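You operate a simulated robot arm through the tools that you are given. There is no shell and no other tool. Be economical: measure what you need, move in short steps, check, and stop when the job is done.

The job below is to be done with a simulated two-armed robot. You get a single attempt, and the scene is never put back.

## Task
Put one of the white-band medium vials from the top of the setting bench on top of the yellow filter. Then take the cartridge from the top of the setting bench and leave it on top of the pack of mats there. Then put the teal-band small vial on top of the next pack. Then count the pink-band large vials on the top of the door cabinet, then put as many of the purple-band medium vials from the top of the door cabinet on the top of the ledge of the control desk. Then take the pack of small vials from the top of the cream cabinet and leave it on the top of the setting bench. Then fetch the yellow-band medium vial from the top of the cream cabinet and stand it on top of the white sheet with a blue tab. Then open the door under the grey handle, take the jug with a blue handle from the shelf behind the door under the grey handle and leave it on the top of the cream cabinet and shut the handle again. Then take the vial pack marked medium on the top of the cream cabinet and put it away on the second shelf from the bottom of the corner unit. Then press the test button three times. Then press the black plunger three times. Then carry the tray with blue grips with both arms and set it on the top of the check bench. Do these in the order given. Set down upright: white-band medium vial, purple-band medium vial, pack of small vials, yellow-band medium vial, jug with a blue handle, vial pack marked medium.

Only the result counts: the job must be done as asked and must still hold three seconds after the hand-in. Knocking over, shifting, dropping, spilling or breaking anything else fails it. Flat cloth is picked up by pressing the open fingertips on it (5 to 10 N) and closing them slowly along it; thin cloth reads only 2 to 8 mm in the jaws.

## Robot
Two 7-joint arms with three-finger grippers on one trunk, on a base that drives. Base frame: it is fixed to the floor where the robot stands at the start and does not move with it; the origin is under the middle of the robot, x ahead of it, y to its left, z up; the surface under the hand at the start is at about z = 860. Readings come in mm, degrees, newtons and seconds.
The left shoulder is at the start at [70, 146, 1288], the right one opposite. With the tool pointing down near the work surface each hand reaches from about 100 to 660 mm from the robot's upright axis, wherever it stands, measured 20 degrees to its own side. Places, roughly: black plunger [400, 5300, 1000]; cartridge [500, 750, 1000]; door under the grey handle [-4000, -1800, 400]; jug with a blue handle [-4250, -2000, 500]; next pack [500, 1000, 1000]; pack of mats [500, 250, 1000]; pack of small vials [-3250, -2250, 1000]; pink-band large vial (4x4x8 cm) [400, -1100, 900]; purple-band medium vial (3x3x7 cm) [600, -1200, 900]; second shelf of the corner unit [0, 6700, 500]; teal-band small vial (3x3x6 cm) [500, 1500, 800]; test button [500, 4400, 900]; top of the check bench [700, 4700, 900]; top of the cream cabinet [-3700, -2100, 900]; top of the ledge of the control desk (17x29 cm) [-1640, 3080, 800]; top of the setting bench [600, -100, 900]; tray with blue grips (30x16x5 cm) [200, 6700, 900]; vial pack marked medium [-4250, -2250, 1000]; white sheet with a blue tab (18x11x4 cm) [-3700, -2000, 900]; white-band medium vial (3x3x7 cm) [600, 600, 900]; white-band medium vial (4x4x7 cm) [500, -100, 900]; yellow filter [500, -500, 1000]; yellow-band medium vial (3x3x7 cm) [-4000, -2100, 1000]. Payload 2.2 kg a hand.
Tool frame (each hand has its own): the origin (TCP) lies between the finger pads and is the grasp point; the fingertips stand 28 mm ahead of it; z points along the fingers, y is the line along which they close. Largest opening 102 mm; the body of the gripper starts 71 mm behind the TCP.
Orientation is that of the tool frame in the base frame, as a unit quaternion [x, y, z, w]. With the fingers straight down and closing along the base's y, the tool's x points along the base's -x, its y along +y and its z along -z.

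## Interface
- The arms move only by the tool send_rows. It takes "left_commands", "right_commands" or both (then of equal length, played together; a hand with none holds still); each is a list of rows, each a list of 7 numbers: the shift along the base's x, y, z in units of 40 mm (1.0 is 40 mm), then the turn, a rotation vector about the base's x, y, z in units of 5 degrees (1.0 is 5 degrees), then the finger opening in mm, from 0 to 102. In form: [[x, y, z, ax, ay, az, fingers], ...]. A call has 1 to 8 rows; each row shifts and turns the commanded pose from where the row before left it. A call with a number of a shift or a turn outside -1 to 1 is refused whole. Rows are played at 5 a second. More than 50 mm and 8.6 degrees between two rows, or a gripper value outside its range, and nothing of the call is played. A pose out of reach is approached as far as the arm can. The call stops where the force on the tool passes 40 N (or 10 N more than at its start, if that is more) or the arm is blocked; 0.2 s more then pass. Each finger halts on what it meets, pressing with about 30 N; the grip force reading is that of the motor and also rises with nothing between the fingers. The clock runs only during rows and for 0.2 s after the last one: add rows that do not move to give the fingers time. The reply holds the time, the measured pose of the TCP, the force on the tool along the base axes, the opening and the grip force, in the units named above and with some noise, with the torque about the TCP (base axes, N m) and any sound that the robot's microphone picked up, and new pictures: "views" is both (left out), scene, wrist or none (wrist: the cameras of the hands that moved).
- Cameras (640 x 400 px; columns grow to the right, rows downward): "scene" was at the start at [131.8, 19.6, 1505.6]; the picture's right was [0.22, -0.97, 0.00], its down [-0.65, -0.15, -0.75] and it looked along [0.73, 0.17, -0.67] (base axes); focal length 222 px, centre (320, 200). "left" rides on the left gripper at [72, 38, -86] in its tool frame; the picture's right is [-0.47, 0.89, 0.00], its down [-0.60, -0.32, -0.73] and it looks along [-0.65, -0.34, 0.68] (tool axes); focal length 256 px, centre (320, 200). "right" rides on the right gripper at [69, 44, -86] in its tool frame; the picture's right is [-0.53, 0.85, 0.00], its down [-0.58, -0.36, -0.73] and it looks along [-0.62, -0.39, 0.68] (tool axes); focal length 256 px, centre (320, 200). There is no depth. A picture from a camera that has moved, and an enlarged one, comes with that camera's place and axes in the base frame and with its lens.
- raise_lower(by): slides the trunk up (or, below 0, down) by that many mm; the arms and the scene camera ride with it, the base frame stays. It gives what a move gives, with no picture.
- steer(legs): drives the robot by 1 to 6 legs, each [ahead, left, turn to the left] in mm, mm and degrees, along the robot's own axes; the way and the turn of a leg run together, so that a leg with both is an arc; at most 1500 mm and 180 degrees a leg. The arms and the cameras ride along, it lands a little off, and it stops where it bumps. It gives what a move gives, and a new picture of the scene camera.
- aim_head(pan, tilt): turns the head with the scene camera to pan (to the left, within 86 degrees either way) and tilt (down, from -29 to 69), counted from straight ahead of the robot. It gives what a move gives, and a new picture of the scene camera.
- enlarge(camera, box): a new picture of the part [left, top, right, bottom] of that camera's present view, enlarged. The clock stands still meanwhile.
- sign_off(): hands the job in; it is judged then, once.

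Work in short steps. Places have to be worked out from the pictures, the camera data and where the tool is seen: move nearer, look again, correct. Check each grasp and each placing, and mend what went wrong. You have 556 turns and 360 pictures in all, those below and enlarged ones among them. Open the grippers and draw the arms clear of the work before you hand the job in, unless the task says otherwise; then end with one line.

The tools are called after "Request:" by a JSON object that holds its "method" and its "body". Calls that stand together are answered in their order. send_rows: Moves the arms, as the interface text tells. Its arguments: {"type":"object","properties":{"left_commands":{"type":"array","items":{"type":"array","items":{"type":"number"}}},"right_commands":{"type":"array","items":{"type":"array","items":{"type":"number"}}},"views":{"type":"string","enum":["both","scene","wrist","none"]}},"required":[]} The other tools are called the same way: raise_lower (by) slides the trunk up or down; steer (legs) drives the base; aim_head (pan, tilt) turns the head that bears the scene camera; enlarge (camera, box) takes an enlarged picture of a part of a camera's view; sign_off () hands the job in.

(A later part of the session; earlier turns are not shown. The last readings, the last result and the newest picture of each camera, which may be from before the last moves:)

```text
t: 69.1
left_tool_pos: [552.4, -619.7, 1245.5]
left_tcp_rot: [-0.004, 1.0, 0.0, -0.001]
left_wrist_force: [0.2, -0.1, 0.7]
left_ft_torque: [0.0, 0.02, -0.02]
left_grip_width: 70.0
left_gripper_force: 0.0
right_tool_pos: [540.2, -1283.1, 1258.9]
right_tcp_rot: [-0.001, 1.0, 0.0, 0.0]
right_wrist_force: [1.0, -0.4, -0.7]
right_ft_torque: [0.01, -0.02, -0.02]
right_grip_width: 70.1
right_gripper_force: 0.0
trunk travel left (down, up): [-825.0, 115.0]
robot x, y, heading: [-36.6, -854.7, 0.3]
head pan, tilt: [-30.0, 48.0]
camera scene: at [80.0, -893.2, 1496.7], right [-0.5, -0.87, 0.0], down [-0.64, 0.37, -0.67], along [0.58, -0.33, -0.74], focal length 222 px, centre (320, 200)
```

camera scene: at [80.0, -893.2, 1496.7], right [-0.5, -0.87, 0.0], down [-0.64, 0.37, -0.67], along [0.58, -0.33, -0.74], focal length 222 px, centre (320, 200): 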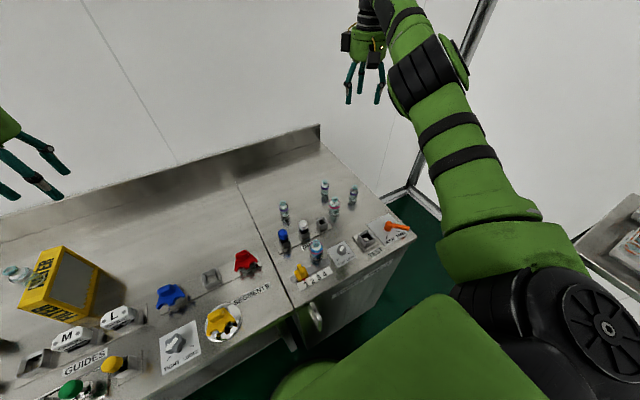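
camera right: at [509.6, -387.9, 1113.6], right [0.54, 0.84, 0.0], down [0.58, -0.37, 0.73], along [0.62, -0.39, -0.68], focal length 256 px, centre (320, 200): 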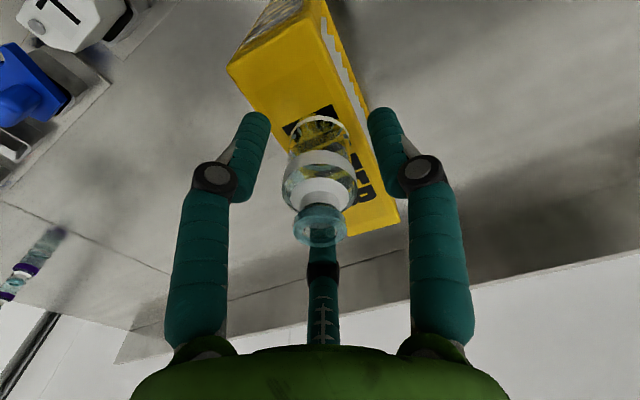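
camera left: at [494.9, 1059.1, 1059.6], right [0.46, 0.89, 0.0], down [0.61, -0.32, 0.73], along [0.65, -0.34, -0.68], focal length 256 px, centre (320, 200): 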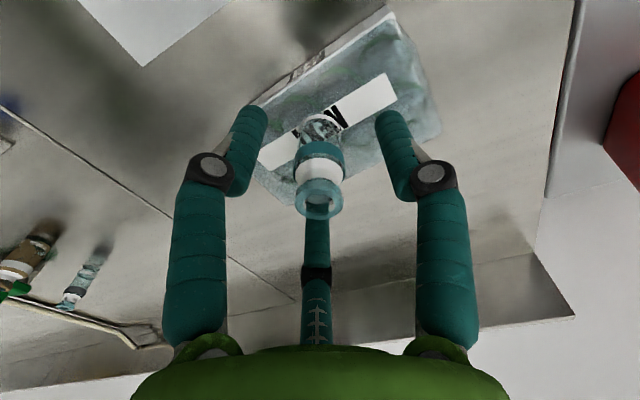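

Request:
{"method": "enlarge", "body": {"camera": "scene", "box": [260, 165, 380, 265]}}

Request:
{"method": "enlarge", "body": {"camera": "right", "box": [0, 0, 400, 250]}}

```text
4.00 times, centred on (320, 215) of scene
camera zoom: at [80.0, -893.2, 1496.7], right [-0.5, -0.87, 0.0], down [-0.64, 0.37, -0.67], along [0.58, -0.33, -0.74], focal length 889 px, centre (320, 140)
```

zoom: 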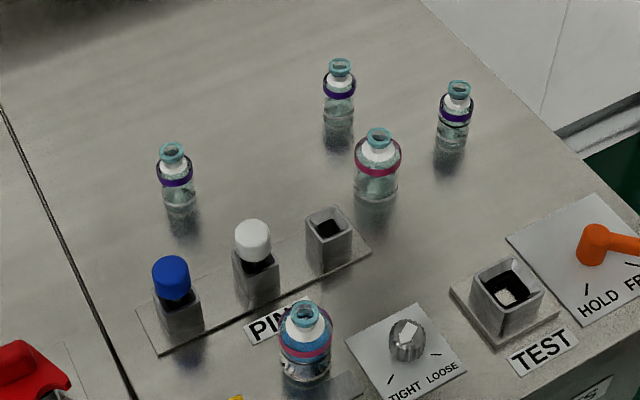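

```text
1.60 times, centred on (200, 125) of right
camera zoom: at [471.3, -1241.1, 1346.2], right [0.53, 0.85, 0.0], down [0.58, -0.36, 0.73], along [0.62, -0.39, -0.68], focal length 410 px, centre (512, 320)
```

zoom: 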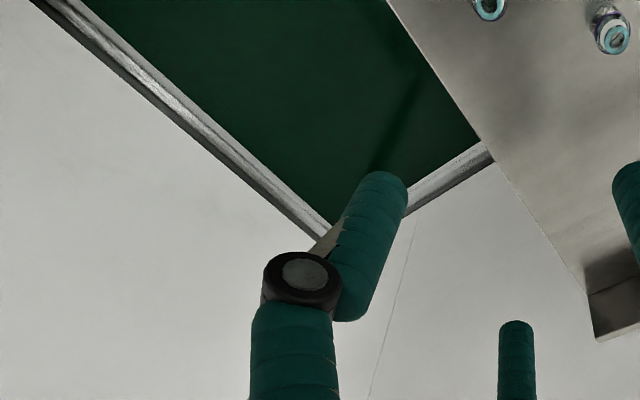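

Request:
{"method": "enlarge", "body": {"camera": "scene", "box": [295, 230, 345, 270]}}

Request:
{"method": "enlarge", "body": {"camera": "scene", "box": [310, 170, 370, 230]}}

```text
10.00 times, centred on (320, 250) of scene
camera zoom: at [80.0, -893.2, 1496.7], right [-0.5, -0.87, 0.0], down [-0.64, 0.37, -0.67], along [0.58, -0.33, -0.74], focal length 2224 px, centre (320, -300)
```

zoom: 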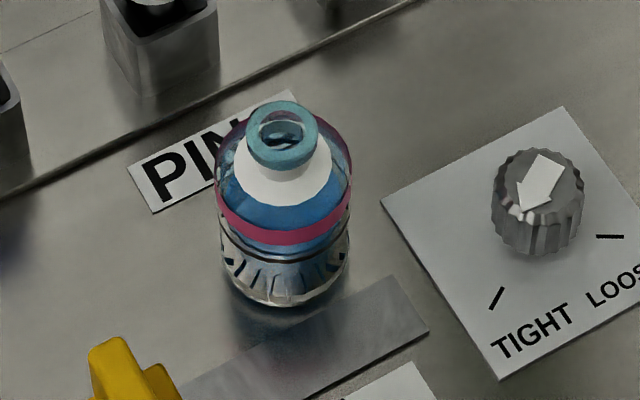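

```text
6.67 times, centred on (340, 200) of scene
camera zoom: at [80.0, -893.2, 1496.7], right [-0.5, -0.87, 0.0], down [-0.64, 0.37, -0.67], along [0.58, -0.33, -0.74], focal length 1482 px, centre (187, 200)
```

zoom: 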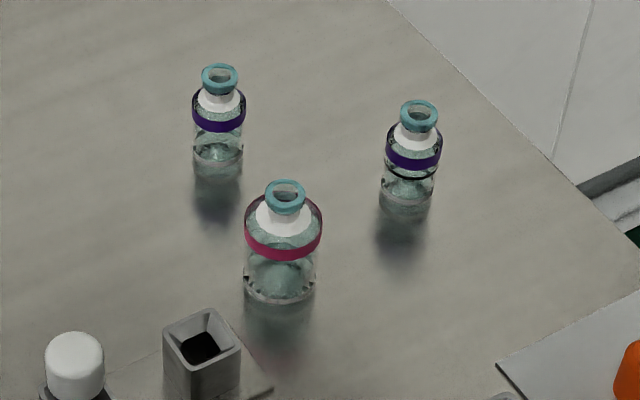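

Two pink-band large vials. I check whether the third purple vial at left has the same size as the other two.

Request:
{"method": "enlarge", "body": {"camera": "scene", "box": [255, 185, 315, 245]}}

```text
6.67 times, centred on (285, 215) of scene
camera zoom: at [80.0, -893.2, 1496.7], right [-0.5, -0.87, 0.0], down [-0.64, 0.37, -0.67], along [0.58, -0.33, -0.74], focal length 1482 px, centre (553, 100)
```

zoom: 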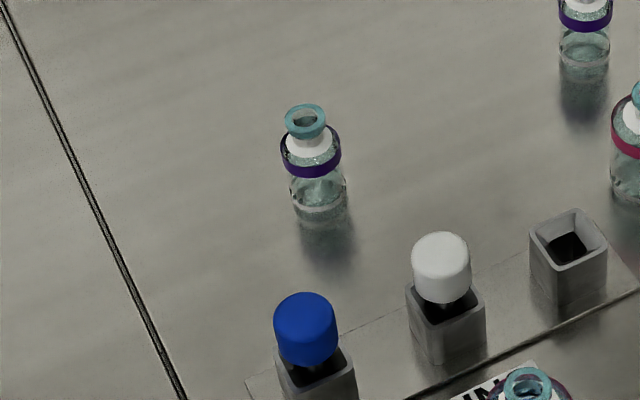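

All three purple vials are the same size; two are needed. I shift right 190 mm so each hand can pick one.

Request:
{"method": "steer", "body": {"legs": [[0, -190, 0]]}}

Request:
{"method": "enlarge", "body": {"camera": "scene", "box": [160, 100, 440, 300]}}

```text
t: 70.7
left_tool_pos: [553.0, -802.4, 1245.7]
left_tcp_rot: [-0.005, 1.0, -0.002, -0.001]
left_wrist_force: [0.2, 1.1, -0.9]
left_ft_torque: [-0.06, 0.02, -0.01]
left_grip_width: 70.1
left_gripper_force: 0.2
right_tool_pos: [542.8, -1467.0, 1260.0]
right_tcp_rot: [-0.004, 1.0, -0.001, 0.001]
right_wrist_force: [0.3, 1.1, 0.9]
right_ft_torque: [-0.09, -0.03, 0.0]
right_grip_width: 69.9
right_gripper_force: 0.1
trunk travel left (down, up): [-825.0, 115.0]
robot x, y, heading: [-39.6, -1044.8, 0.3]
head pan, tilt: [-30.0, 48.0]
camera scene: at [81.0, -1077.3, 1496.8], right [-0.49, -0.87, 0.0], down [-0.65, 0.37, -0.67], along [0.58, -0.33, -0.74], focal length 222 px, centre (320, 200)
```

scene: 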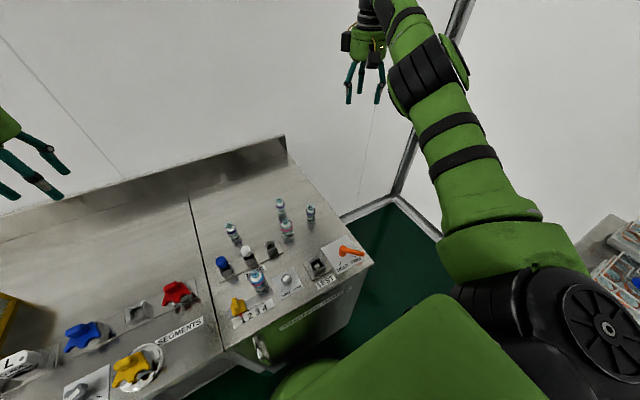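

```text
2.00 times, centred on (300, 200) of scene
camera zoom: at [81.0, -1077.3, 1496.8], right [-0.49, -0.87, 0.0], down [-0.65, 0.37, -0.67], along [0.58, -0.33, -0.74], focal length 445 px, centre (360, 200)
```

zoom: 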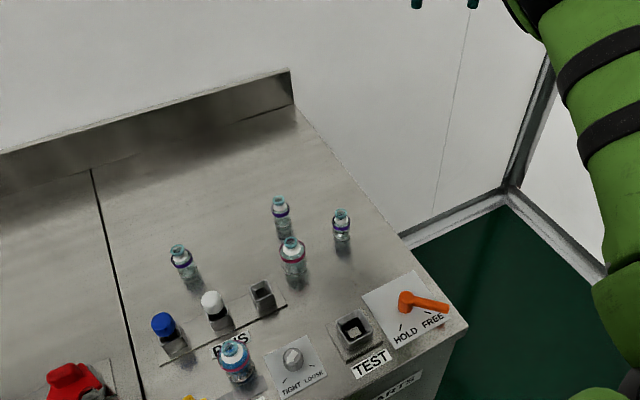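

P1 ≈(573,-1028), P3 ≈(515,-1289). I move both hands above them.

Request:
{"method": "send_rows", "body": {"left_commands": [[0.07, -0.807, -0.55, 0, 0, 0, 64], [0.07, -0.807, -0.55, 0, 0, 0, 64], [0.07, -0.807, -0.55, 0, 0, 0, 64], [0.07, -0.807, -0.55, 0, 0, 0, 64], [0.07, -0.807, -0.55, 0, 0, 0, 64], [0.07, -0.807, -0.55, 0, 0, 0, 64], [0.07, -0.807, -0.55, 0, 0, 0, 64]], "right_commands": [[-0.1, 0.636, -0.6, 0, 0, 0, 64], [-0.1, 0.636, -0.6, 0, 0, 0, 64], [-0.1, 0.636, -0.6, 0, 0, 0, 64], [-0.1, 0.636, -0.6, 0, 0, 0, 64], [-0.1, 0.636, -0.6, 0, 0, 0, 64], [-0.1, 0.636, -0.6, 0, 0, 0, 64], [-0.1, 0.636, -0.6, 0, 0, 0, 64]], "views": "wrist"}}

```text
t: 72.3
left_tool_pos: [575.6, -1037.4, 1089.9]
left_tcp_rot: [-0.005, 1.0, 0.001, -0.002]
left_wrist_force: [-0.2, -0.5, -0.3]
left_ft_torque: [0.03, 0.02, 0.0]
left_grip_width: 64.2
left_gripper_force: 0.1
right_tool_pos: [513.9, -1295.2, 1090.2]
right_tcp_rot: [-0.002, 1.0, 0.0, -0.001]
right_wrist_force: [-0.4, -0.2, 0.0]
right_ft_torque: [0.01, -0.02, 0.02]
right_grip_width: 64.1
right_gripper_force: 0.0
trunk travel left (down, up): [-825.0, 115.0]
robot x, y, heading: [-35.0, -1043.3, 0.3]
head pan, tilt: [-30.0, 48.0]
camera right: at [445.3, -1252.8, 1178.0], right [0.53, 0.85, 0.0], down [0.58, -0.36, 0.73], along [0.62, -0.39, -0.68], focal length 256 px, centre (320, 200)
camera left: at [503.5, -999.3, 1175.5], right [0.46, 0.89, 0.0], down [0.61, -0.31, 0.73], along [0.65, -0.33, -0.68], focal length 256 px, centre (320, 200)
```

right: 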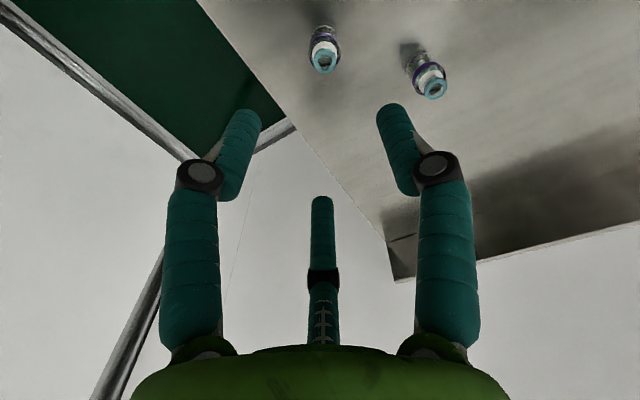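
left: 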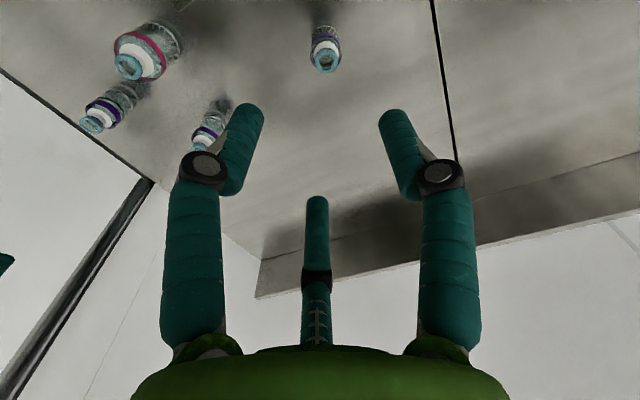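

Small corrections, then both descend to z≈897.

Request:
{"method": "send_rows", "body": {"left_commands": [[0.08, 0.15, -0.8, 0, 0, 0, 64], [0, 0, -0.8, 0, 0, 0, 64], [0, 0, -0.8, 0, 0, 0, 64], [0, 0, -0.8, 0, 0, 0, 64], [0, 0, -0.8, 0, 0, 0, 64], [0, 0, -0.8, 0, 0, 0, 64]], "right_commands": [[0.08, 0, -0.8, 0, 0, 0, 64], [0, 0, -0.8, 0, 0, 0, 64], [0, 0, -0.8, 0, 0, 0, 64], [0, 0, -0.8, 0, 0, 0, 64], [0, 0, -0.8, 0, 0, 0, 64], [0, 0, -0.8, 0, 0, 0, 64]], "views": "wrist"}}

```text
t: 73.7
left_tool_pos: [555.5, -1013.0, 900.8]
left_tcp_rot: [-0.005, 1.0, -0.001, -0.001]
left_wrist_force: [0.8, 1.2, -0.3]
left_ft_torque: [-0.01, -0.01, 0.0]
left_grip_width: 63.7
left_gripper_force: 0.0
left hand out of reach, approached as far as the arm can: row 3, 4, 5, 6
right_tool_pos: [519.2, -1293.9, 898.1]
right_tcp_rot: [-0.003, 1.0, -0.001, 0.001]
right_wrist_force: [1.1, -0.1, -0.1]
right_ft_torque: [-0.01, -0.01, 0.01]
right_grip_width: 63.8
right_gripper_force: 0.0
trunk travel left (down, up): [-825.0, 115.0]
robot x, y, heading: [-37.1, -1043.9, 0.2]
head pan, tilt: [-30.0, 48.0]
camera right: at [448.6, -1251.4, 985.1], right [0.53, 0.85, 0.0], down [0.58, -0.36, 0.73], along [0.62, -0.39, -0.68], focal length 256 px, centre (320, 200)
camera left: at [483.0, -976.0, 985.2], right [0.46, 0.89, 0.0], down [0.61, -0.31, 0.73], along [0.65, -0.33, -0.68], focal length 256 px, centre (320, 200)
```

right: 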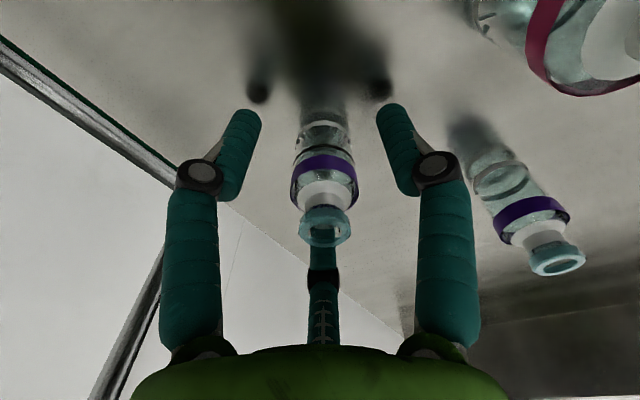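
left: 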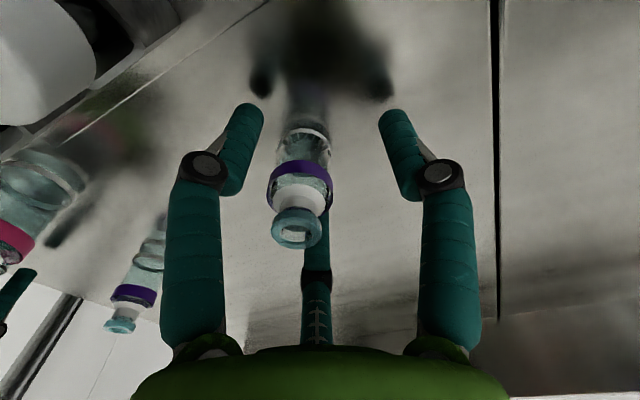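

Left hand fell short; I grip the right vial now and raise the left hand.

Request:
{"method": "send_rows", "body": {"right_commands": [[0, 0, 0, 0, 0, 0, 50], [0, 0, 0, 0, 0, 0, 40], [0, 0, 0, 0, 0, 0, 30], [0, 0, 0, 0, 0, 0, 20], [0, 0, 0, 0, 0, 0, 18]], "left_commands": [[0, 0, 0.8, 0, 0, 0, 64], [0, 0, 0.8, 0, 0, 0, 64], [0, 0, 0.8, 0, 0, 0, 64], [0, 0, 0.8, 0, 0, 0, 64], [0, 0, 0.8, 0, 0, 0, 64]], "views": "none"}}

Request:
{"method": "send_rows", "body": {"right_commands": [[0, 0, 0.5, 0, 0, 0, 18], [0, 0, 0.9, 0, 0, 0, 18], [0, 0, 0.9, 0, 0, 0, 18], [0, 0, 0.9, 0, 0, 0, 18], [0, 0, 0.9, 0, 0, 0, 18], [0, 0, 0.9, 0, 0, 0, 18], [0, 0, 0.9, 0, 0, 0, 18]], "left_commands": [[0, 0, 0.8, 0, 0, 0, 64], [0, 0, 0.8, 0, 0, 0, 64], [0, 0, 0, 0, 0, 0, 64], [0, 0, 0, 0, 0, 0, 64], [0, 0, 0, 0, 0, 0, 64], [0, 0, 0, 0, 0, 0, 64], [0, 0, 0, 0, 0, 0, 64]], "views": "wrist"}}

```text
t: 74.9
left_tool_pos: [553.0, -1014.8, 1061.8]
left_tcp_rot: [-0.004, 1.0, 0.0, 0.0]
left_wrist_force: [-0.7, -0.1, 0.7]
left_ft_torque: [-0.01, -0.02, 0.0]
left_grip_width: 63.8
left_gripper_force: 0.1
right_tool_pos: [516.9, -1295.4, 899.5]
right_tcp_rot: [-0.004, 1.0, 0.0, 0.0]
right_wrist_force: [-0.5, -0.6, 0.9]
right_ft_torque: [0.01, -0.05, 0.0]
right_grip_width: 27.4
right_gripper_force: 30.1
trunk travel left (down, up): [-825.0, 115.0]
robot x, y, heading: [-38.0, -1041.9, 0.4]
head pan, tilt: [-30.0, 48.0]
```

```text
t: 76.5
left_tool_pos: [552.5, -1013.6, 1127.1]
left_tcp_rot: [-0.005, 1.0, 0.0, -0.001]
left_wrist_force: [-0.6, -0.2, 0.2]
left_ft_torque: [-0.04, -0.02, -0.01]
left_grip_width: 64.0
left_gripper_force: 0.0
right_tool_pos: [514.5, -1291.9, 1136.1]
right_tcp_rot: [-0.003, 1.0, -0.001, 0.0]
right_wrist_force: [0.2, 0.2, -0.2]
right_ft_torque: [-0.02, 0.0, 0.01]
right_grip_width: 27.1
right_gripper_force: 30.4
trunk travel left (down, up): [-825.0, 115.0]
robot x, y, heading: [-37.6, -1046.8, 0.5]
head pan, tilt: [-30.0, 48.0]
camera right: at [446.1, -1249.4, 1224.2], right [0.53, 0.85, 0.0], down [0.58, -0.36, 0.73], along [0.62, -0.39, -0.68], focal length 256 px, centre (320, 200)
camera left: at [481.0, -975.9, 1213.2], right [0.46, 0.89, 0.0], down [0.61, -0.31, 0.73], along [0.65, -0.33, -0.68], focal length 256 px, centre (320, 200)
```

right: 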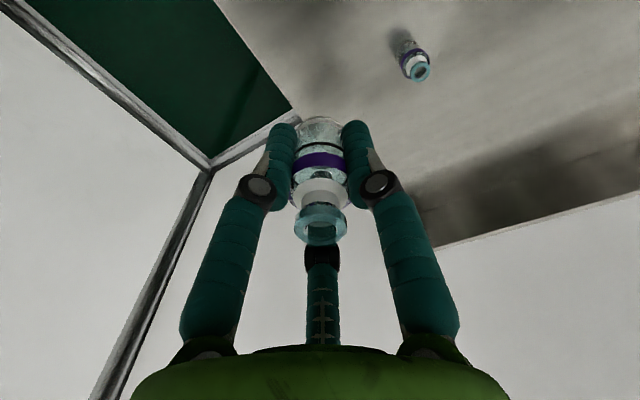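
left: 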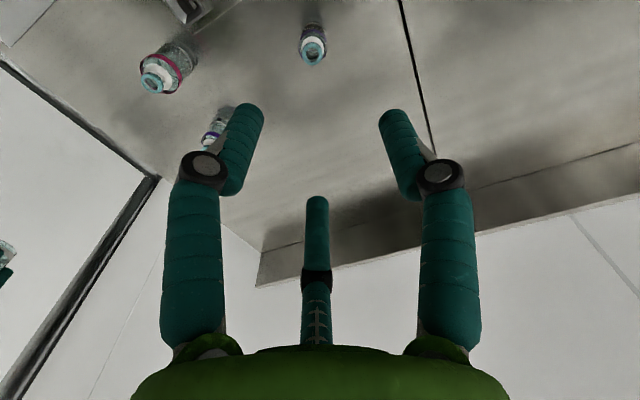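

Right vial held. I lower the trunk 110 mm for better left reach.

Request:
{"method": "raise_lower", "body": {"by": -110}}

Request:
{"method": "send_rows", "body": {"left_commands": [[0.5, -0.4, 0, 0, 0, 0, 64], [0, 0, -0.3, 0, 0, 0, 64]], "views": "wrist"}}

```text
t: 77.9
left_tool_pos: [553.3, -1014.5, 1018.7]
left_tcp_rot: [-0.004, 1.0, 0.0, 0.0]
left_wrist_force: [-0.6, 0.3, 0.9]
left_ft_torque: [-0.01, 0.01, -0.01]
left_grip_width: 63.8
left_gripper_force: 0.2
right_tool_pos: [516.0, -1292.1, 1026.5]
right_tcp_rot: [-0.003, 1.0, 0.001, 0.0]
right_wrist_force: [-0.2, 0.3, -0.6]
right_ft_torque: [0.01, -0.02, -0.03]
right_grip_width: 27.3
right_gripper_force: 29.8
trunk travel left (down, up): [-715.0, 225.0]
robot x, y, heading: [-42.3, -1039.9, 0.2]
head pan, tilt: [-30.0, 48.0]
```

```text
t: 78.5
left_tool_pos: [573.5, -1029.0, 1005.3]
left_tcp_rot: [-0.005, 1.0, -0.001, -0.001]
left_wrist_force: [0.6, 0.4, -0.1]
left_ft_torque: [-0.01, 0.03, 0.01]
left_grip_width: 63.8
left_gripper_force: 0.1
right_tool_pos: [517.4, -1291.3, 1027.0]
right_tcp_rot: [-0.002, 1.0, -0.001, 0.001]
right_wrist_force: [0.3, 0.6, 0.4]
right_ft_torque: [0.0, 0.0, -0.02]
right_grip_width: 27.7
right_gripper_force: 30.5
trunk travel left (down, up): [-715.0, 225.0]
robot x, y, heading: [-39.6, -1043.2, 0.3]
head pan, tilt: [-30.0, 48.0]
camera left: at [501.6, -990.7, 1090.6], right [0.46, 0.89, 0.0], down [0.61, -0.31, 0.73], along [0.65, -0.34, -0.68], focal length 256 px, centre (320, 200)
```

left: 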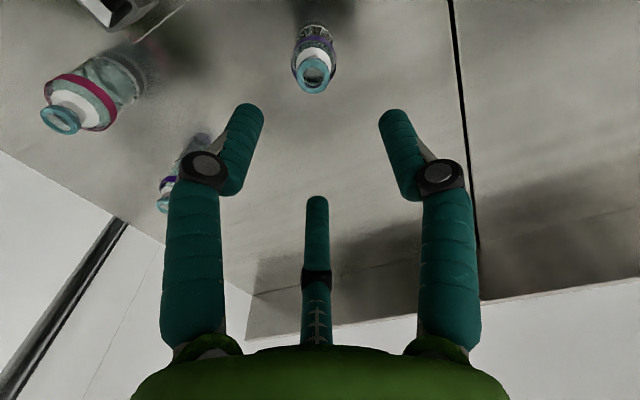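

The vial now is at ≈(553,-1022) (nudged earlier, still upright). I shift over it and descend.

Request:
{"method": "send_rows", "body": {"left_commands": [[-0.5, 0.17, 0, 0, 0, 0, 68], [0, 0, -0.7, 0, 0, 0, 68], [0, 0, -0.7, 0, 0, 0, 68]], "views": "wrist"}}

```text
t: 79.3
left_tool_pos: [552.2, -1022.9, 950.2]
left_tcp_rot: [-0.004, 1.0, 0.001, -0.001]
left_wrist_force: [0.2, -0.1, -0.1]
left_ft_torque: [0.0, 0.01, 0.01]
left_grip_width: 68.1
left_gripper_force: 0.0
right_tool_pos: [516.5, -1292.9, 1026.7]
right_tcp_rot: [-0.004, 1.0, 0.0, 0.0]
right_wrist_force: [0.1, -0.6, -0.4]
right_ft_torque: [0.01, -0.02, 0.0]
right_grip_width: 27.3
right_gripper_force: 30.3
trunk travel left (down, up): [-715.0, 225.0]
robot x, y, heading: [-38.3, -1046.3, 0.4]
head pan, tilt: [-30.0, 48.0]
camera left: at [480.7, -985.4, 1035.6], right [0.46, 0.89, 0.0], down [0.61, -0.31, 0.73], along [0.65, -0.33, -0.68], focal length 256 px, centre (320, 200)
```

left: 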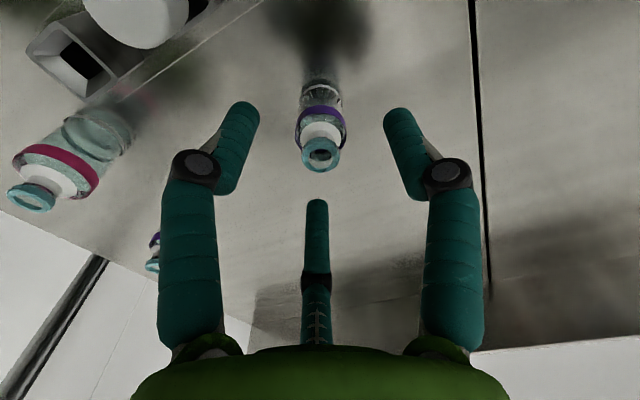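

Aligned; descend to ≈899 and close.

Request:
{"method": "send_rows", "body": {"left_commands": [[0, 0, -0.65, 0, 0, 0, 68], [0, 0, -0.63, 0, 0, 0, 68], [0, 0, 0, 0, 0, 0, 50], [0, 0, 0, 0, 0, 0, 40], [0, 0, 0, 0, 0, 0, 30], [0, 0, 0, 0, 0, 0, 20], [0, 0, 0, 0, 0, 0, 18]], "views": "wrist"}}

```text
t: 80.9
left_tool_pos: [551.8, -1024.5, 897.1]
left_tcp_rot: [-0.004, 1.0, 0.0, -0.001]
left_wrist_force: [-0.1, -0.5, 0.2]
left_ft_torque: [-0.03, -0.06, -0.01]
left_grip_width: 27.4
left_gripper_force: 29.9
right_tool_pos: [516.4, -1291.9, 1026.6]
right_tcp_rot: [-0.004, 1.0, 0.0, 0.0]
right_wrist_force: [-0.3, 0.2, 0.5]
right_ft_torque: [-0.01, 0.01, -0.01]
right_grip_width: 27.2
right_gripper_force: 29.8
trunk travel left (down, up): [-715.0, 225.0]
robot x, y, heading: [-37.8, -1044.0, 0.4]
head pan, tilt: [-30.0, 48.0]
camera left: at [481.0, -986.0, 982.7], right [0.46, 0.89, 0.0], down [0.61, -0.31, 0.73], along [0.65, -0.33, -0.68], focal length 256 px, centre (320, 200)
```

left: 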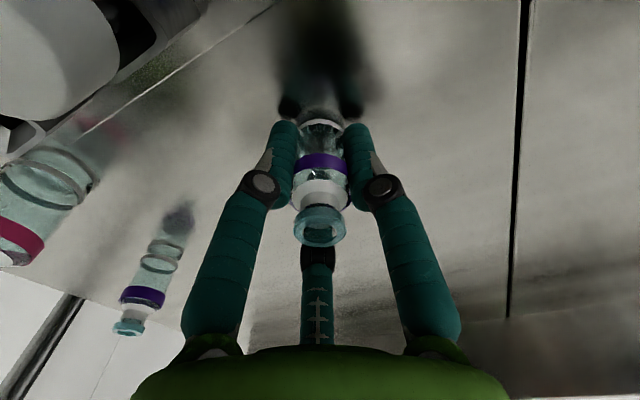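

Both gripped. I lift the left and tuck both hands back for travel.

Request:
{"method": "send_rows", "body": {"left_commands": [[0, 0, 0.6, 0, 0, 0, 18], [0, 0, 1, 0, 0, 0, 18], [0, 0, 1, 0, 0, 0, 18], [0, 0, 1, 0, 0, 0, 18], [0, 0, 1, 0, 0, 0, 18], [-0.8, 0.6, 0, 0, 0, 0, 18], [-0.8, 0.6, 0, 0, 0, 0, 18], [-0.8, 0.6, 0, 0, 0, 0, 18]], "right_commands": [[0, 0, 0.4, 0, 0, 0, 18], [0, 0, 0.4, 0, 0, 0, 18], [0, 0, 0.4, 0, 0, 0, 18], [0, 0, 0.4, 0, 0, 0, 18], [0, 0, 0, 0, 0, 0, 18], [-0.6, 0, 0, 0, 0, 0, 18], [-0.6, 0, 0, 0, 0, 0, 18], [-0.6, 0, 0, 0, 0, 0, 18]], "views": "none"}}

Request:
{"method": "raise_lower", "body": {"by": 110}}

Request:
{"method": "steer", "body": {"legs": [[-300, 0, 0], [0, 1400, 0], [0, 1100, 0]]}}

Request:
{"method": "aim_head", "body": {"pan": 75, "tilt": 30}}

```text
t: 82.7
left_tool_pos: [455.1, -952.7, 1083.5]
left_tcp_rot: [-0.005, 1.0, 0.0, -0.001]
left_wrist_force: [0.0, 0.0, -0.5]
left_ft_torque: [0.04, -0.03, -0.02]
left_grip_width: 27.4
left_gripper_force: 30.3
right_tool_pos: [441.3, -1291.6, 1090.8]
right_tcp_rot: [-0.003, 1.0, -0.001, 0.001]
right_wrist_force: [-0.6, -0.5, 0.6]
right_ft_torque: [-0.01, -0.04, -0.01]
right_grip_width: 27.3
right_gripper_force: 29.9
trunk travel left (down, up): [-715.0, 225.0]
robot x, y, heading: [-37.4, -1047.5, 0.4]
head pan, tilt: [-30.0, 48.0]
```

```text
t: 84.1
left_tool_pos: [456.9, -954.1, 1192.5]
left_tcp_rot: [-0.004, 1.0, 0.0, -0.002]
left_wrist_force: [-0.7, 0.6, 0.0]
left_ft_torque: [-0.01, 0.01, 0.01]
left_grip_width: 27.3
left_gripper_force: 30.1
right_tool_pos: [444.7, -1291.9, 1199.7]
right_tcp_rot: [-0.004, 1.0, 0.0, 0.0]
right_wrist_force: [1.3, -0.5, -1.0]
right_ft_torque: [0.02, 0.01, 0.0]
right_grip_width: 27.2
right_gripper_force: 29.6
trunk travel left (down, up): [-825.0, 115.0]
robot x, y, heading: [-38.3, -1041.8, 0.2]
head pan, tilt: [-30.0, 48.0]
```

```text
t: 98.1
left_tool_pos: [160.5, 1548.5, 1192.4]
left_tcp_rot: [0.003, 1.0, 0.0, -0.001]
left_wrist_force: [1.0, -0.8, -1.2]
left_ft_torque: [-0.01, -0.01, -0.01]
left_grip_width: 27.4
left_gripper_force: 30.3
right_tool_pos: [141.5, 1209.9, 1200.3]
right_tcp_rot: [0.003, 1.0, 0.001, 0.0]
right_wrist_force: [-0.7, 0.3, -0.1]
right_ft_torque: [-0.01, -0.02, 0.02]
right_grip_width: 27.0
right_gripper_force: 30.0
trunk travel left (down, up): [-825.0, 115.0]
robot x, y, heading: [-337.7, 1462.2, -0.3]
head pan, tilt: [-30.0, 48.0]
camera scene: at [-218.3, 1425.4, 1496.6], right [-0.51, -0.86, 0.0], down [-0.64, 0.38, -0.67], along [0.58, -0.34, -0.74], focal length 222 px, centre (320, 200)
```

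scene: 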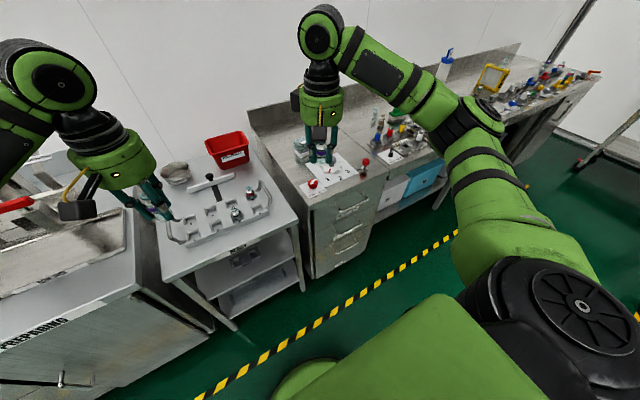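

```text
t: 99.9
left_tool_pos: [159.9, 1549.4, 1192.3]
left_tcp_rot: [0.003, 1.0, 0.0, -0.001]
left_wrist_force: [-0.3, 0.5, 0.1]
left_ft_torque: [0.02, -0.01, -0.05]
left_grip_width: 27.4
left_gripper_force: 30.0
right_tool_pos: [142.0, 1210.4, 1201.4]
right_tcp_rot: [0.003, 1.0, 0.0, 0.0]
right_wrist_force: [0.3, -0.1, -0.1]
right_ft_torque: [-0.02, -0.02, -0.03]
right_grip_width: 27.1
right_gripper_force: 29.9
trunk travel left (down, up): [-825.0, 115.0]
robot x, y, heading: [-338.3, 1464.9, -0.3]
head pan, tilt: [75.0, 30.0]
camera scene: at [-262.0, 1553.4, 1523.4], right [0.96, -0.27, 0.0], down [-0.13, -0.48, -0.87], along [0.23, 0.83, -0.5], focal length 222 px, centre (320, 200)
```

scene: 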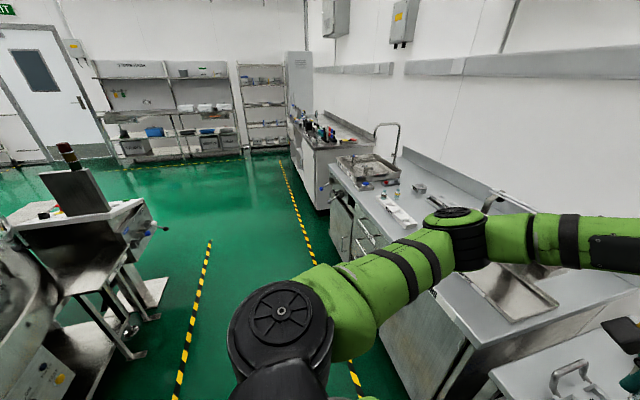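

Request:
{"method": "enlarge", "body": {"camera": "scene", "box": [0, 120, 200, 400]}}

```text
1.43 times, centred on (100, 260) of scene
camera zoom: at [-262.0, 1553.4, 1523.4], right [0.96, -0.27, 0.0], down [-0.13, -0.48, -0.87], along [0.23, 0.83, -0.5], focal length 318 px, centre (634, 114)
```

zoom: 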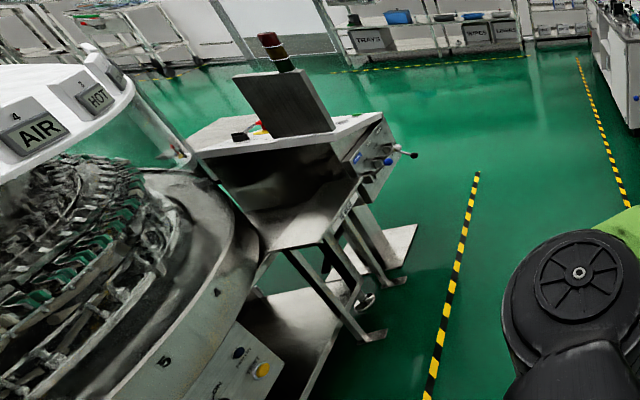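

The control desk is beyond the carousel at left. I turn left 90° and drive ahead to see its ledge side.

Request:
{"method": "steer", "body": {"legs": [[0, 0, 90], [1300, 0, 0]]}}

Request:
{"method": "aim_head", "body": {"pan": 70, "tilt": 30}}

```text
t: 110.2
left_tool_pos: [-419.1, 3249.5, 1193.2]
left_tcp_rot: [0.707, -0.707, 0.0, 0.0]
left_wrist_force: [-0.4, 0.2, -0.1]
left_ft_torque: [0.0, 0.02, 0.0]
left_grip_width: 27.2
left_gripper_force: 29.9
right_tool_pos: [-80.2, 3233.8, 1201.2]
right_tcp_rot: [-0.706, 0.708, 0.0, 0.0]
right_wrist_force: [-0.3, 0.0, 0.3]
right_ft_torque: [0.01, 0.0, -0.01]
right_grip_width: 27.3
right_gripper_force: 30.2
trunk travel left (down, up): [-825.0, 115.0]
robot x, y, heading: [-332.5, 2754.9, 90.0]
head pan, tilt: [75.0, 30.0]
camera scene: at [-420.7, 2828.7, 1523.5], right [0.26, 0.96, 0.0], down [0.48, -0.13, -0.87], along [-0.84, 0.23, -0.5], focal length 222 px, centre (320, 200)
```

scene: 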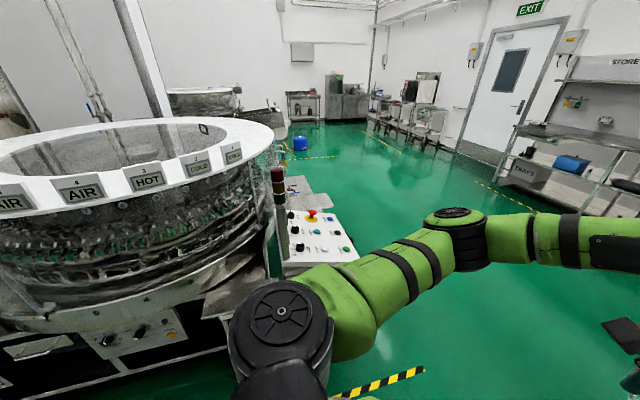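

```text
t: 110.9
left_tool_pos: [-419.5, 3249.5, 1192.1]
left_tcp_rot: [-0.707, 0.707, -0.001, -0.001]
left_wrist_force: [0.2, -0.4, 0.6]
left_ft_torque: [0.01, 0.0, 0.02]
left_grip_width: 27.2
left_gripper_force: 30.0
right_tool_pos: [-82.4, 3233.0, 1200.9]
right_tcp_rot: [-0.706, 0.708, 0.0, 0.0]
right_wrist_force: [-0.3, -0.3, -0.8]
right_ft_torque: [0.03, 0.02, -0.03]
right_grip_width: 27.5
right_gripper_force: 30.4
trunk travel left (down, up): [-825.0, 115.0]
robot x, y, heading: [-333.3, 2758.6, 89.6]
head pan, tilt: [70.0, 30.0]
camera scene: at [-418.3, 2836.9, 1523.5], right [0.35, 0.94, 0.0], down [0.47, -0.17, -0.87], along [-0.81, 0.3, -0.5], focal length 222 px, centre (320, 200)
```

scene: 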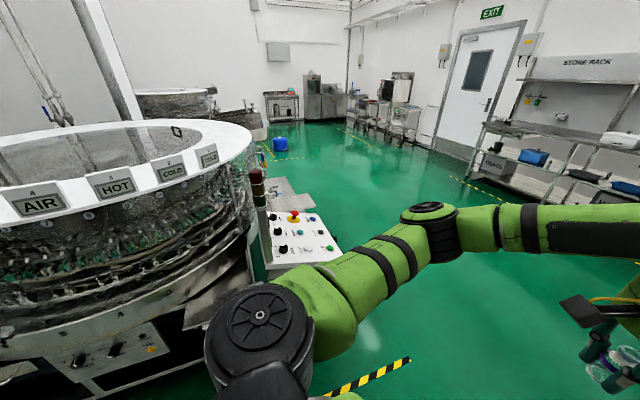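

Request:
{"method": "enlarge", "body": {"camera": "scene", "box": [220, 140, 360, 280]}}

```text
2.86 times, centred on (290, 210) of scene
camera zoom: at [-418.3, 2836.9, 1523.5], right [0.35, 0.94, 0.0], down [0.47, -0.17, -0.87], along [-0.81, 0.3, -0.5], focal length 635 px, centre (406, 171)
```

zoom: 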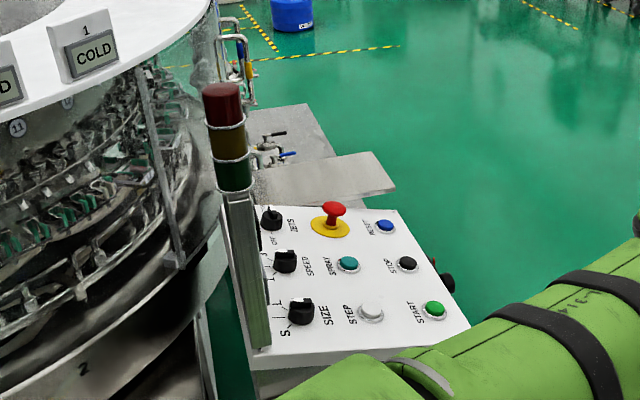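

Ledge spans about x −1703…−1531, y 2935…3229. I approach from its +y side: ahead, strafe left, turn around.

Request:
{"method": "steer", "body": {"legs": [[1050, 0, 0], [0, 1290, 0], [0, 0, 180]]}}

Request:
{"method": "aim_head", "body": {"pan": 0, "tilt": 45}}

```text
t: 129.8
left_tool_pos: [-1527.7, 3291.1, 1192.1]
left_tcp_rot: [0.695, 0.719, 0.002, 0.0]
left_wrist_force: [0.7, -0.3, 0.1]
left_ft_torque: [-0.03, -0.02, 0.0]
left_grip_width: 27.1
left_gripper_force: 29.9
right_tool_pos: [-1868.5, 3295.8, 1201.2]
right_tcp_rot: [0.696, 0.718, 0.0, 0.0]
right_wrist_force: [-0.1, 0.7, -0.8]
right_ft_torque: [-0.02, 0.04, 0.03]
right_grip_width: 27.4
right_gripper_force: 29.7
trunk travel left (down, up): [-825.0, 115.0]
robot x, y, heading: [-1632.6, 3781.2, -88.3]
head pan, tilt: [70.0, 30.0]
camera scene: at [-1544.5, 3705.8, 1523.5], right [-0.31, -0.95, 0.0], down [-0.47, 0.16, -0.87], along [0.82, -0.27, -0.5], focal length 222 px, centre (320, 200)
```

scene: 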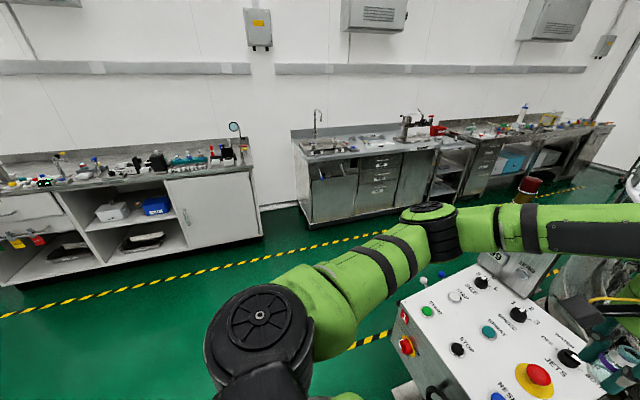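

```text
t: 131.2
left_tool_pos: [-1527.8, 3289.7, 1193.1]
left_tcp_rot: [0.695, 0.719, 0.001, 0.0]
left_wrist_force: [-0.1, 0.0, 0.6]
left_ft_torque: [-0.01, 0.03, -0.02]
left_grip_width: 27.3
left_gripper_force: 30.2
right_tool_pos: [-1869.1, 3295.1, 1200.0]
right_tcp_rot: [0.696, 0.718, 0.0, 0.0]
right_wrist_force: [0.1, -0.2, -0.5]
right_ft_torque: [0.01, -0.01, -0.02]
right_grip_width: 27.2
right_gripper_force: 29.8
trunk travel left (down, up): [-825.0, 115.0]
robot x, y, heading: [-1628.5, 3783.3, -88.3]
head pan, tilt: [0.0, 45.0]
camera scene: at [-1627.5, 3652.7, 1500.8], right [-1.0, -0.03, 0.0], down [-0.02, 0.71, -0.71], along [0.02, -0.71, -0.71], focal length 222 px, centre (320, 200)
```

scene: 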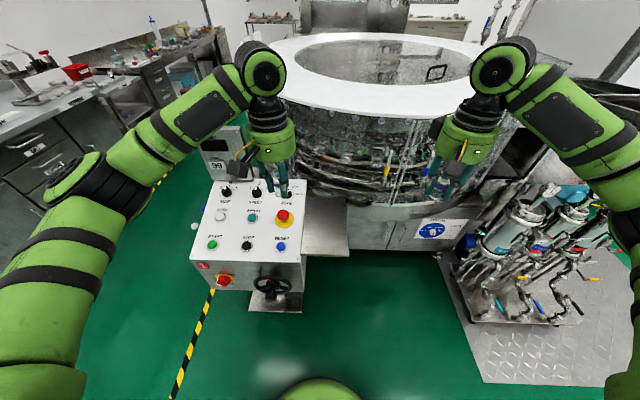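

The ledge lies right ahead, z≈800. I drive ahead 110 mm and straighten to −90°.

Request:
{"method": "steer", "body": {"legs": [[110, 0, -1.7]]}}

Request:
{"method": "enlarge", "body": {"camera": "scene", "box": [180, 160, 460, 335]}}

```text
t: 132.4
left_tool_pos: [-1541.2, 3180.7, 1193.2]
left_tcp_rot: [0.705, 0.709, 0.0, 0.001]
left_wrist_force: [0.1, 0.5, -0.6]
left_ft_torque: [-0.04, 0.0, 0.04]
left_grip_width: 27.3
left_gripper_force: 29.9
right_tool_pos: [-1881.2, 3196.1, 1201.6]
right_tcp_rot: [0.706, 0.708, -0.001, 0.001]
right_wrist_force: [-0.4, 0.6, -0.2]
right_ft_torque: [-0.07, -0.04, -0.01]
right_grip_width: 27.1
right_gripper_force: 29.8
trunk travel left (down, up): [-825.0, 115.0]
robot x, y, heading: [-1629.8, 3674.7, -89.9]
head pan, tilt: [0.0, 45.0]
camera scene: at [-1629.4, 3546.3, 1501.2], right [-1.0, 0.0, 0.0], down [0.0, 0.71, -0.71], along [0.0, -0.71, -0.71], focal length 222 px, centre (320, 200)
```

scene: 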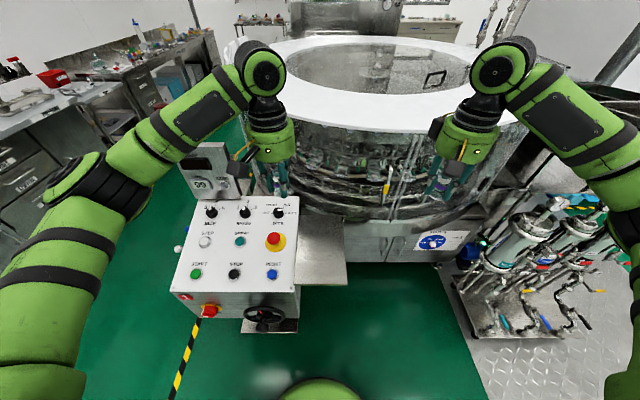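

```text
2.29 times, centred on (320, 248) of scene
camera zoom: at [-1629.4, 3546.3, 1501.2], right [-1.0, 0.0, 0.0], down [0.0, 0.71, -0.71], along [0.0, -0.71, -0.71], focal length 508 px, centre (320, 91)
```

zoom: 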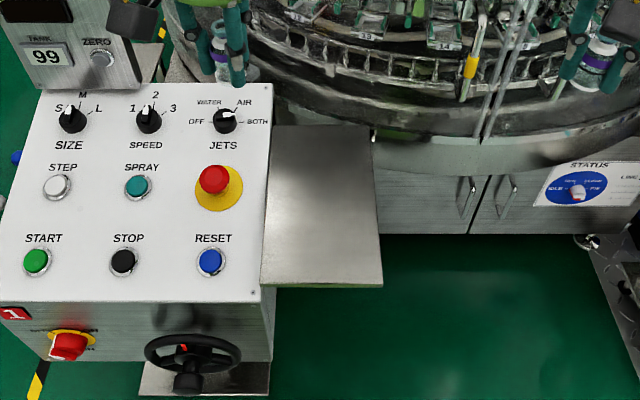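

Ledge confirmed x −1720…−1543, y 2940…3232, z≈800; the panel edge is near x≈−1560. I bring the left hand over x≈−1655, then lower the trunk.

Request:
{"method": "send_rows", "body": {"left_commands": [[-0.95, -0.5, 0, 0, 0, 0, 18], [-0.95, -0.5, 0, 0, 0, 0, 18], [-0.95, -0.5, 0, 0, 0, 0, 18]], "views": "none"}}

Request:
{"method": "raise_lower", "body": {"by": -200}}

Request:
{"method": "send_rows", "body": {"left_commands": [[0, -0.5, -0.5, 0, 0, 0, 18], [0, -0.5, -0.5, 0, 0, 0, 18], [0, -0.5, -0.5, 0, 0, 0, 18], [0, 0, -0.5, 0, 0, 0, 18]], "views": "both"}}

```text
t: 133.2
left_tool_pos: [-1658.8, 3116.0, 1191.2]
left_tcp_rot: [0.706, 0.709, 0.002, -0.001]
left_wrist_force: [-0.7, 0.2, 0.0]
left_ft_torque: [0.04, -0.04, -0.03]
left_grip_width: 27.4
left_gripper_force: 30.1
right_tool_pos: [-1882.9, 3193.1, 1199.8]
right_tcp_rot: [0.706, 0.708, 0.0, 0.0]
right_wrist_force: [-0.8, 0.3, -0.1]
right_ft_torque: [0.03, -0.01, -0.02]
right_grip_width: 27.2
right_gripper_force: 30.6
trunk travel left (down, up): [-825.0, 115.0]
robot x, y, heading: [-1635.2, 3676.3, -90.0]
head pan, tilt: [0.0, 45.0]
```

```text
t: 135.3
left_tool_pos: [-1655.7, 3117.7, 991.9]
left_tcp_rot: [0.706, 0.708, 0.0, 0.0]
left_wrist_force: [-0.8, 0.2, -0.3]
left_ft_torque: [0.03, 0.0, 0.0]
left_grip_width: 27.4
left_gripper_force: 30.0
right_tool_pos: [-1880.9, 3193.4, 1000.2]
right_tcp_rot: [0.706, 0.708, 0.0, 0.001]
right_wrist_force: [0.0, -0.4, 0.4]
right_ft_torque: [-0.02, 0.01, -0.03]
right_grip_width: 27.5
right_gripper_force: 29.7
trunk travel left (down, up): [-625.0, 315.0]
robot x, y, heading: [-1629.5, 3675.6, -89.8]
head pan, tilt: [0.0, 45.0]
```

```text
t: 136.3
left_tool_pos: [-1649.4, 3071.5, 905.3]
left_tcp_rot: [0.706, 0.709, 0.001, 0.0]
left_wrist_force: [0.1, 0.6, -0.2]
left_ft_torque: [-0.03, 0.0, 0.0]
left_grip_width: 27.2
left_gripper_force: 29.9
left hand out of reach, approached as far as the arm can: row 3
right_tool_pos: [-1880.7, 3193.8, 1001.7]
right_tcp_rot: [0.706, 0.708, 0.0, 0.0]
right_wrist_force: [0.0, -0.5, -0.1]
right_ft_torque: [0.0, 0.03, -0.02]
right_grip_width: 27.4
right_gripper_force: 30.5
trunk travel left (down, up): [-625.0, 315.0]
robot x, y, heading: [-1629.3, 3667.3, -89.8]
head pan, tilt: [0.0, 45.0]
camera scene: at [-1629.7, 3542.2, 1300.8], right [-1.0, 0.0, 0.0], down [0.0, 0.71, -0.71], along [0.0, -0.71, -0.71], focal length 222 px, centre (320, 200)
camera left: at [-1610.5, 3144.6, 991.5], right [0.89, -0.46, 0.0], down [-0.32, -0.61, 0.73], along [-0.34, -0.65, -0.68], focal length 256 px, centre (320, 200)
```

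scene: 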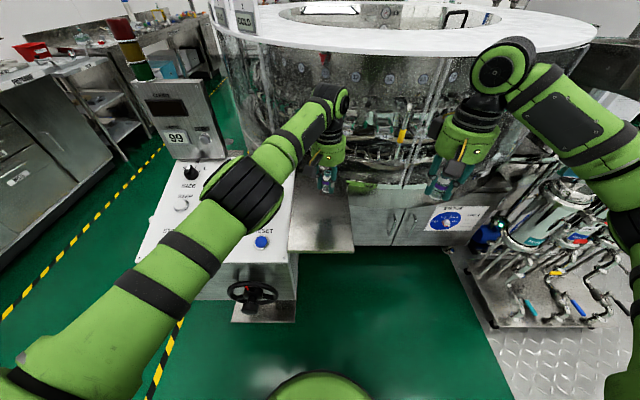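
left: 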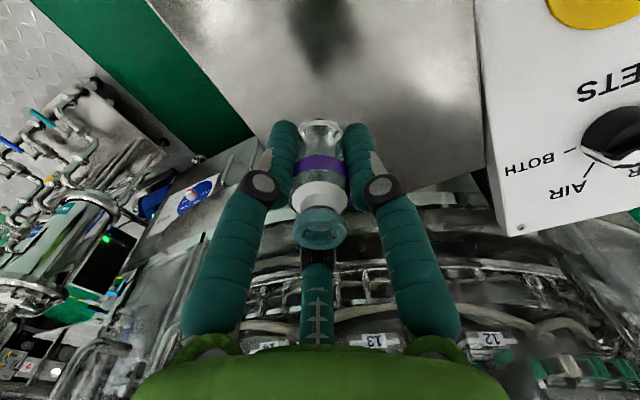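

I retreat 20 mm toward me and descend to z≈850.

Request:
{"method": "send_rows", "body": {"left_commands": [[0, 0.5, 0, 0, 0, 0, 18], [0, 0, -0.7, 0, 0, 0, 18], [0, 0, -0.6, 0, 0, 0, 18]], "views": "wrist"}}

```text
t: 137.1
left_tool_pos: [-1648.3, 3091.7, 855.2]
left_tcp_rot: [0.705, 0.709, 0.002, -0.001]
left_wrist_force: [-0.5, 0.1, 0.2]
left_ft_torque: [-0.01, 0.0, -0.01]
left_grip_width: 27.4
left_gripper_force: 30.2
right_tool_pos: [-1880.6, 3193.3, 1000.7]
right_tcp_rot: [0.707, 0.707, 0.001, 0.0]
right_wrist_force: [-0.2, 0.1, -0.6]
right_ft_torque: [0.01, -0.03, 0.0]
right_grip_width: 27.5
right_gripper_force: 29.5
trunk travel left (down, up): [-625.0, 315.0]
robot x, y, heading: [-1629.0, 3673.0, -90.1]
head pan, tilt: [0.0, 45.0]
camera left: at [-1609.3, 3164.8, 940.2], right [0.89, -0.46, 0.0], down [-0.31, -0.61, 0.73], along [-0.34, -0.65, -0.68], focal length 256 px, centre (320, 200)
```

left: 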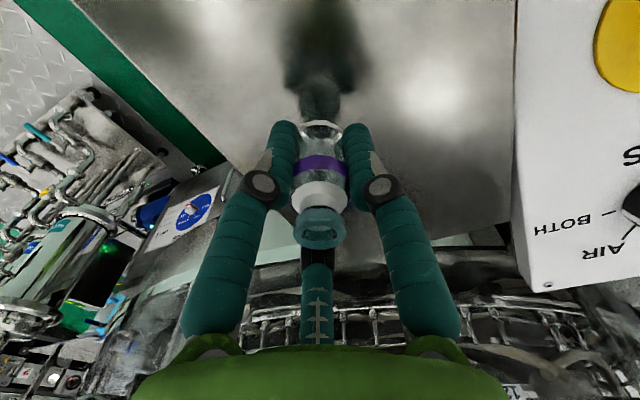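

Lower in small rows until contact.

Request:
{"method": "send_rows", "body": {"left_commands": [[0, 0, -0.1, 0, 0, 0, 18], [0, 0, -0.1, 0, 0, 0, 18], [0, 0, -0.07, 0, 0, 0, 18], [0, 0, -0.07, 0, 0, 0, 18]], "views": "none"}}

Request:
{"method": "send_rows", "body": {"left_commands": [[0, 0, -0.06, 0, 0, 0, 18], [0, 0, -0.06, 0, 0, 0, 18]], "views": "none"}}

```text
t: 138.1
left_tool_pos: [-1648.9, 3094.2, 841.9]
left_tcp_rot: [0.706, 0.708, 0.0, -0.001]
left_wrist_force: [-0.1, 0.1, -0.2]
left_ft_torque: [0.0, -0.02, 0.01]
left_grip_width: 27.1
left_gripper_force: 29.9
right_tool_pos: [-1880.7, 3194.3, 1000.9]
right_tcp_rot: [0.706, 0.708, 0.0, 0.0]
right_wrist_force: [0.3, -0.3, -0.4]
right_ft_torque: [0.03, -0.02, -0.02]
right_grip_width: 27.3
right_gripper_force: 30.1
trunk travel left (down, up): [-625.0, 315.0]
robot x, y, heading: [-1630.6, 3673.3, -90.0]
head pan, tilt: [0.0, 45.0]
```

```text
t: 138.7
left_tool_pos: [-1648.4, 3093.2, 838.1]
left_tcp_rot: [0.705, 0.709, 0.0, -0.001]
left_wrist_force: [-0.7, -0.8, -0.4]
left_ft_torque: [0.0, -0.01, 0.01]
left_grip_width: 27.1
left_gripper_force: 30.4
right_tool_pos: [-1880.2, 3194.1, 1001.2]
right_tcp_rot: [0.706, 0.708, 0.0, 0.0]
right_wrist_force: [-1.0, 1.2, 0.5]
right_ft_torque: [0.0, -0.01, -0.01]
right_grip_width: 26.9
right_gripper_force: 29.6
trunk travel left (down, up): [-625.0, 315.0]
robot x, y, heading: [-1629.4, 3672.1, -90.1]
head pan, tilt: [0.0, 45.0]
```

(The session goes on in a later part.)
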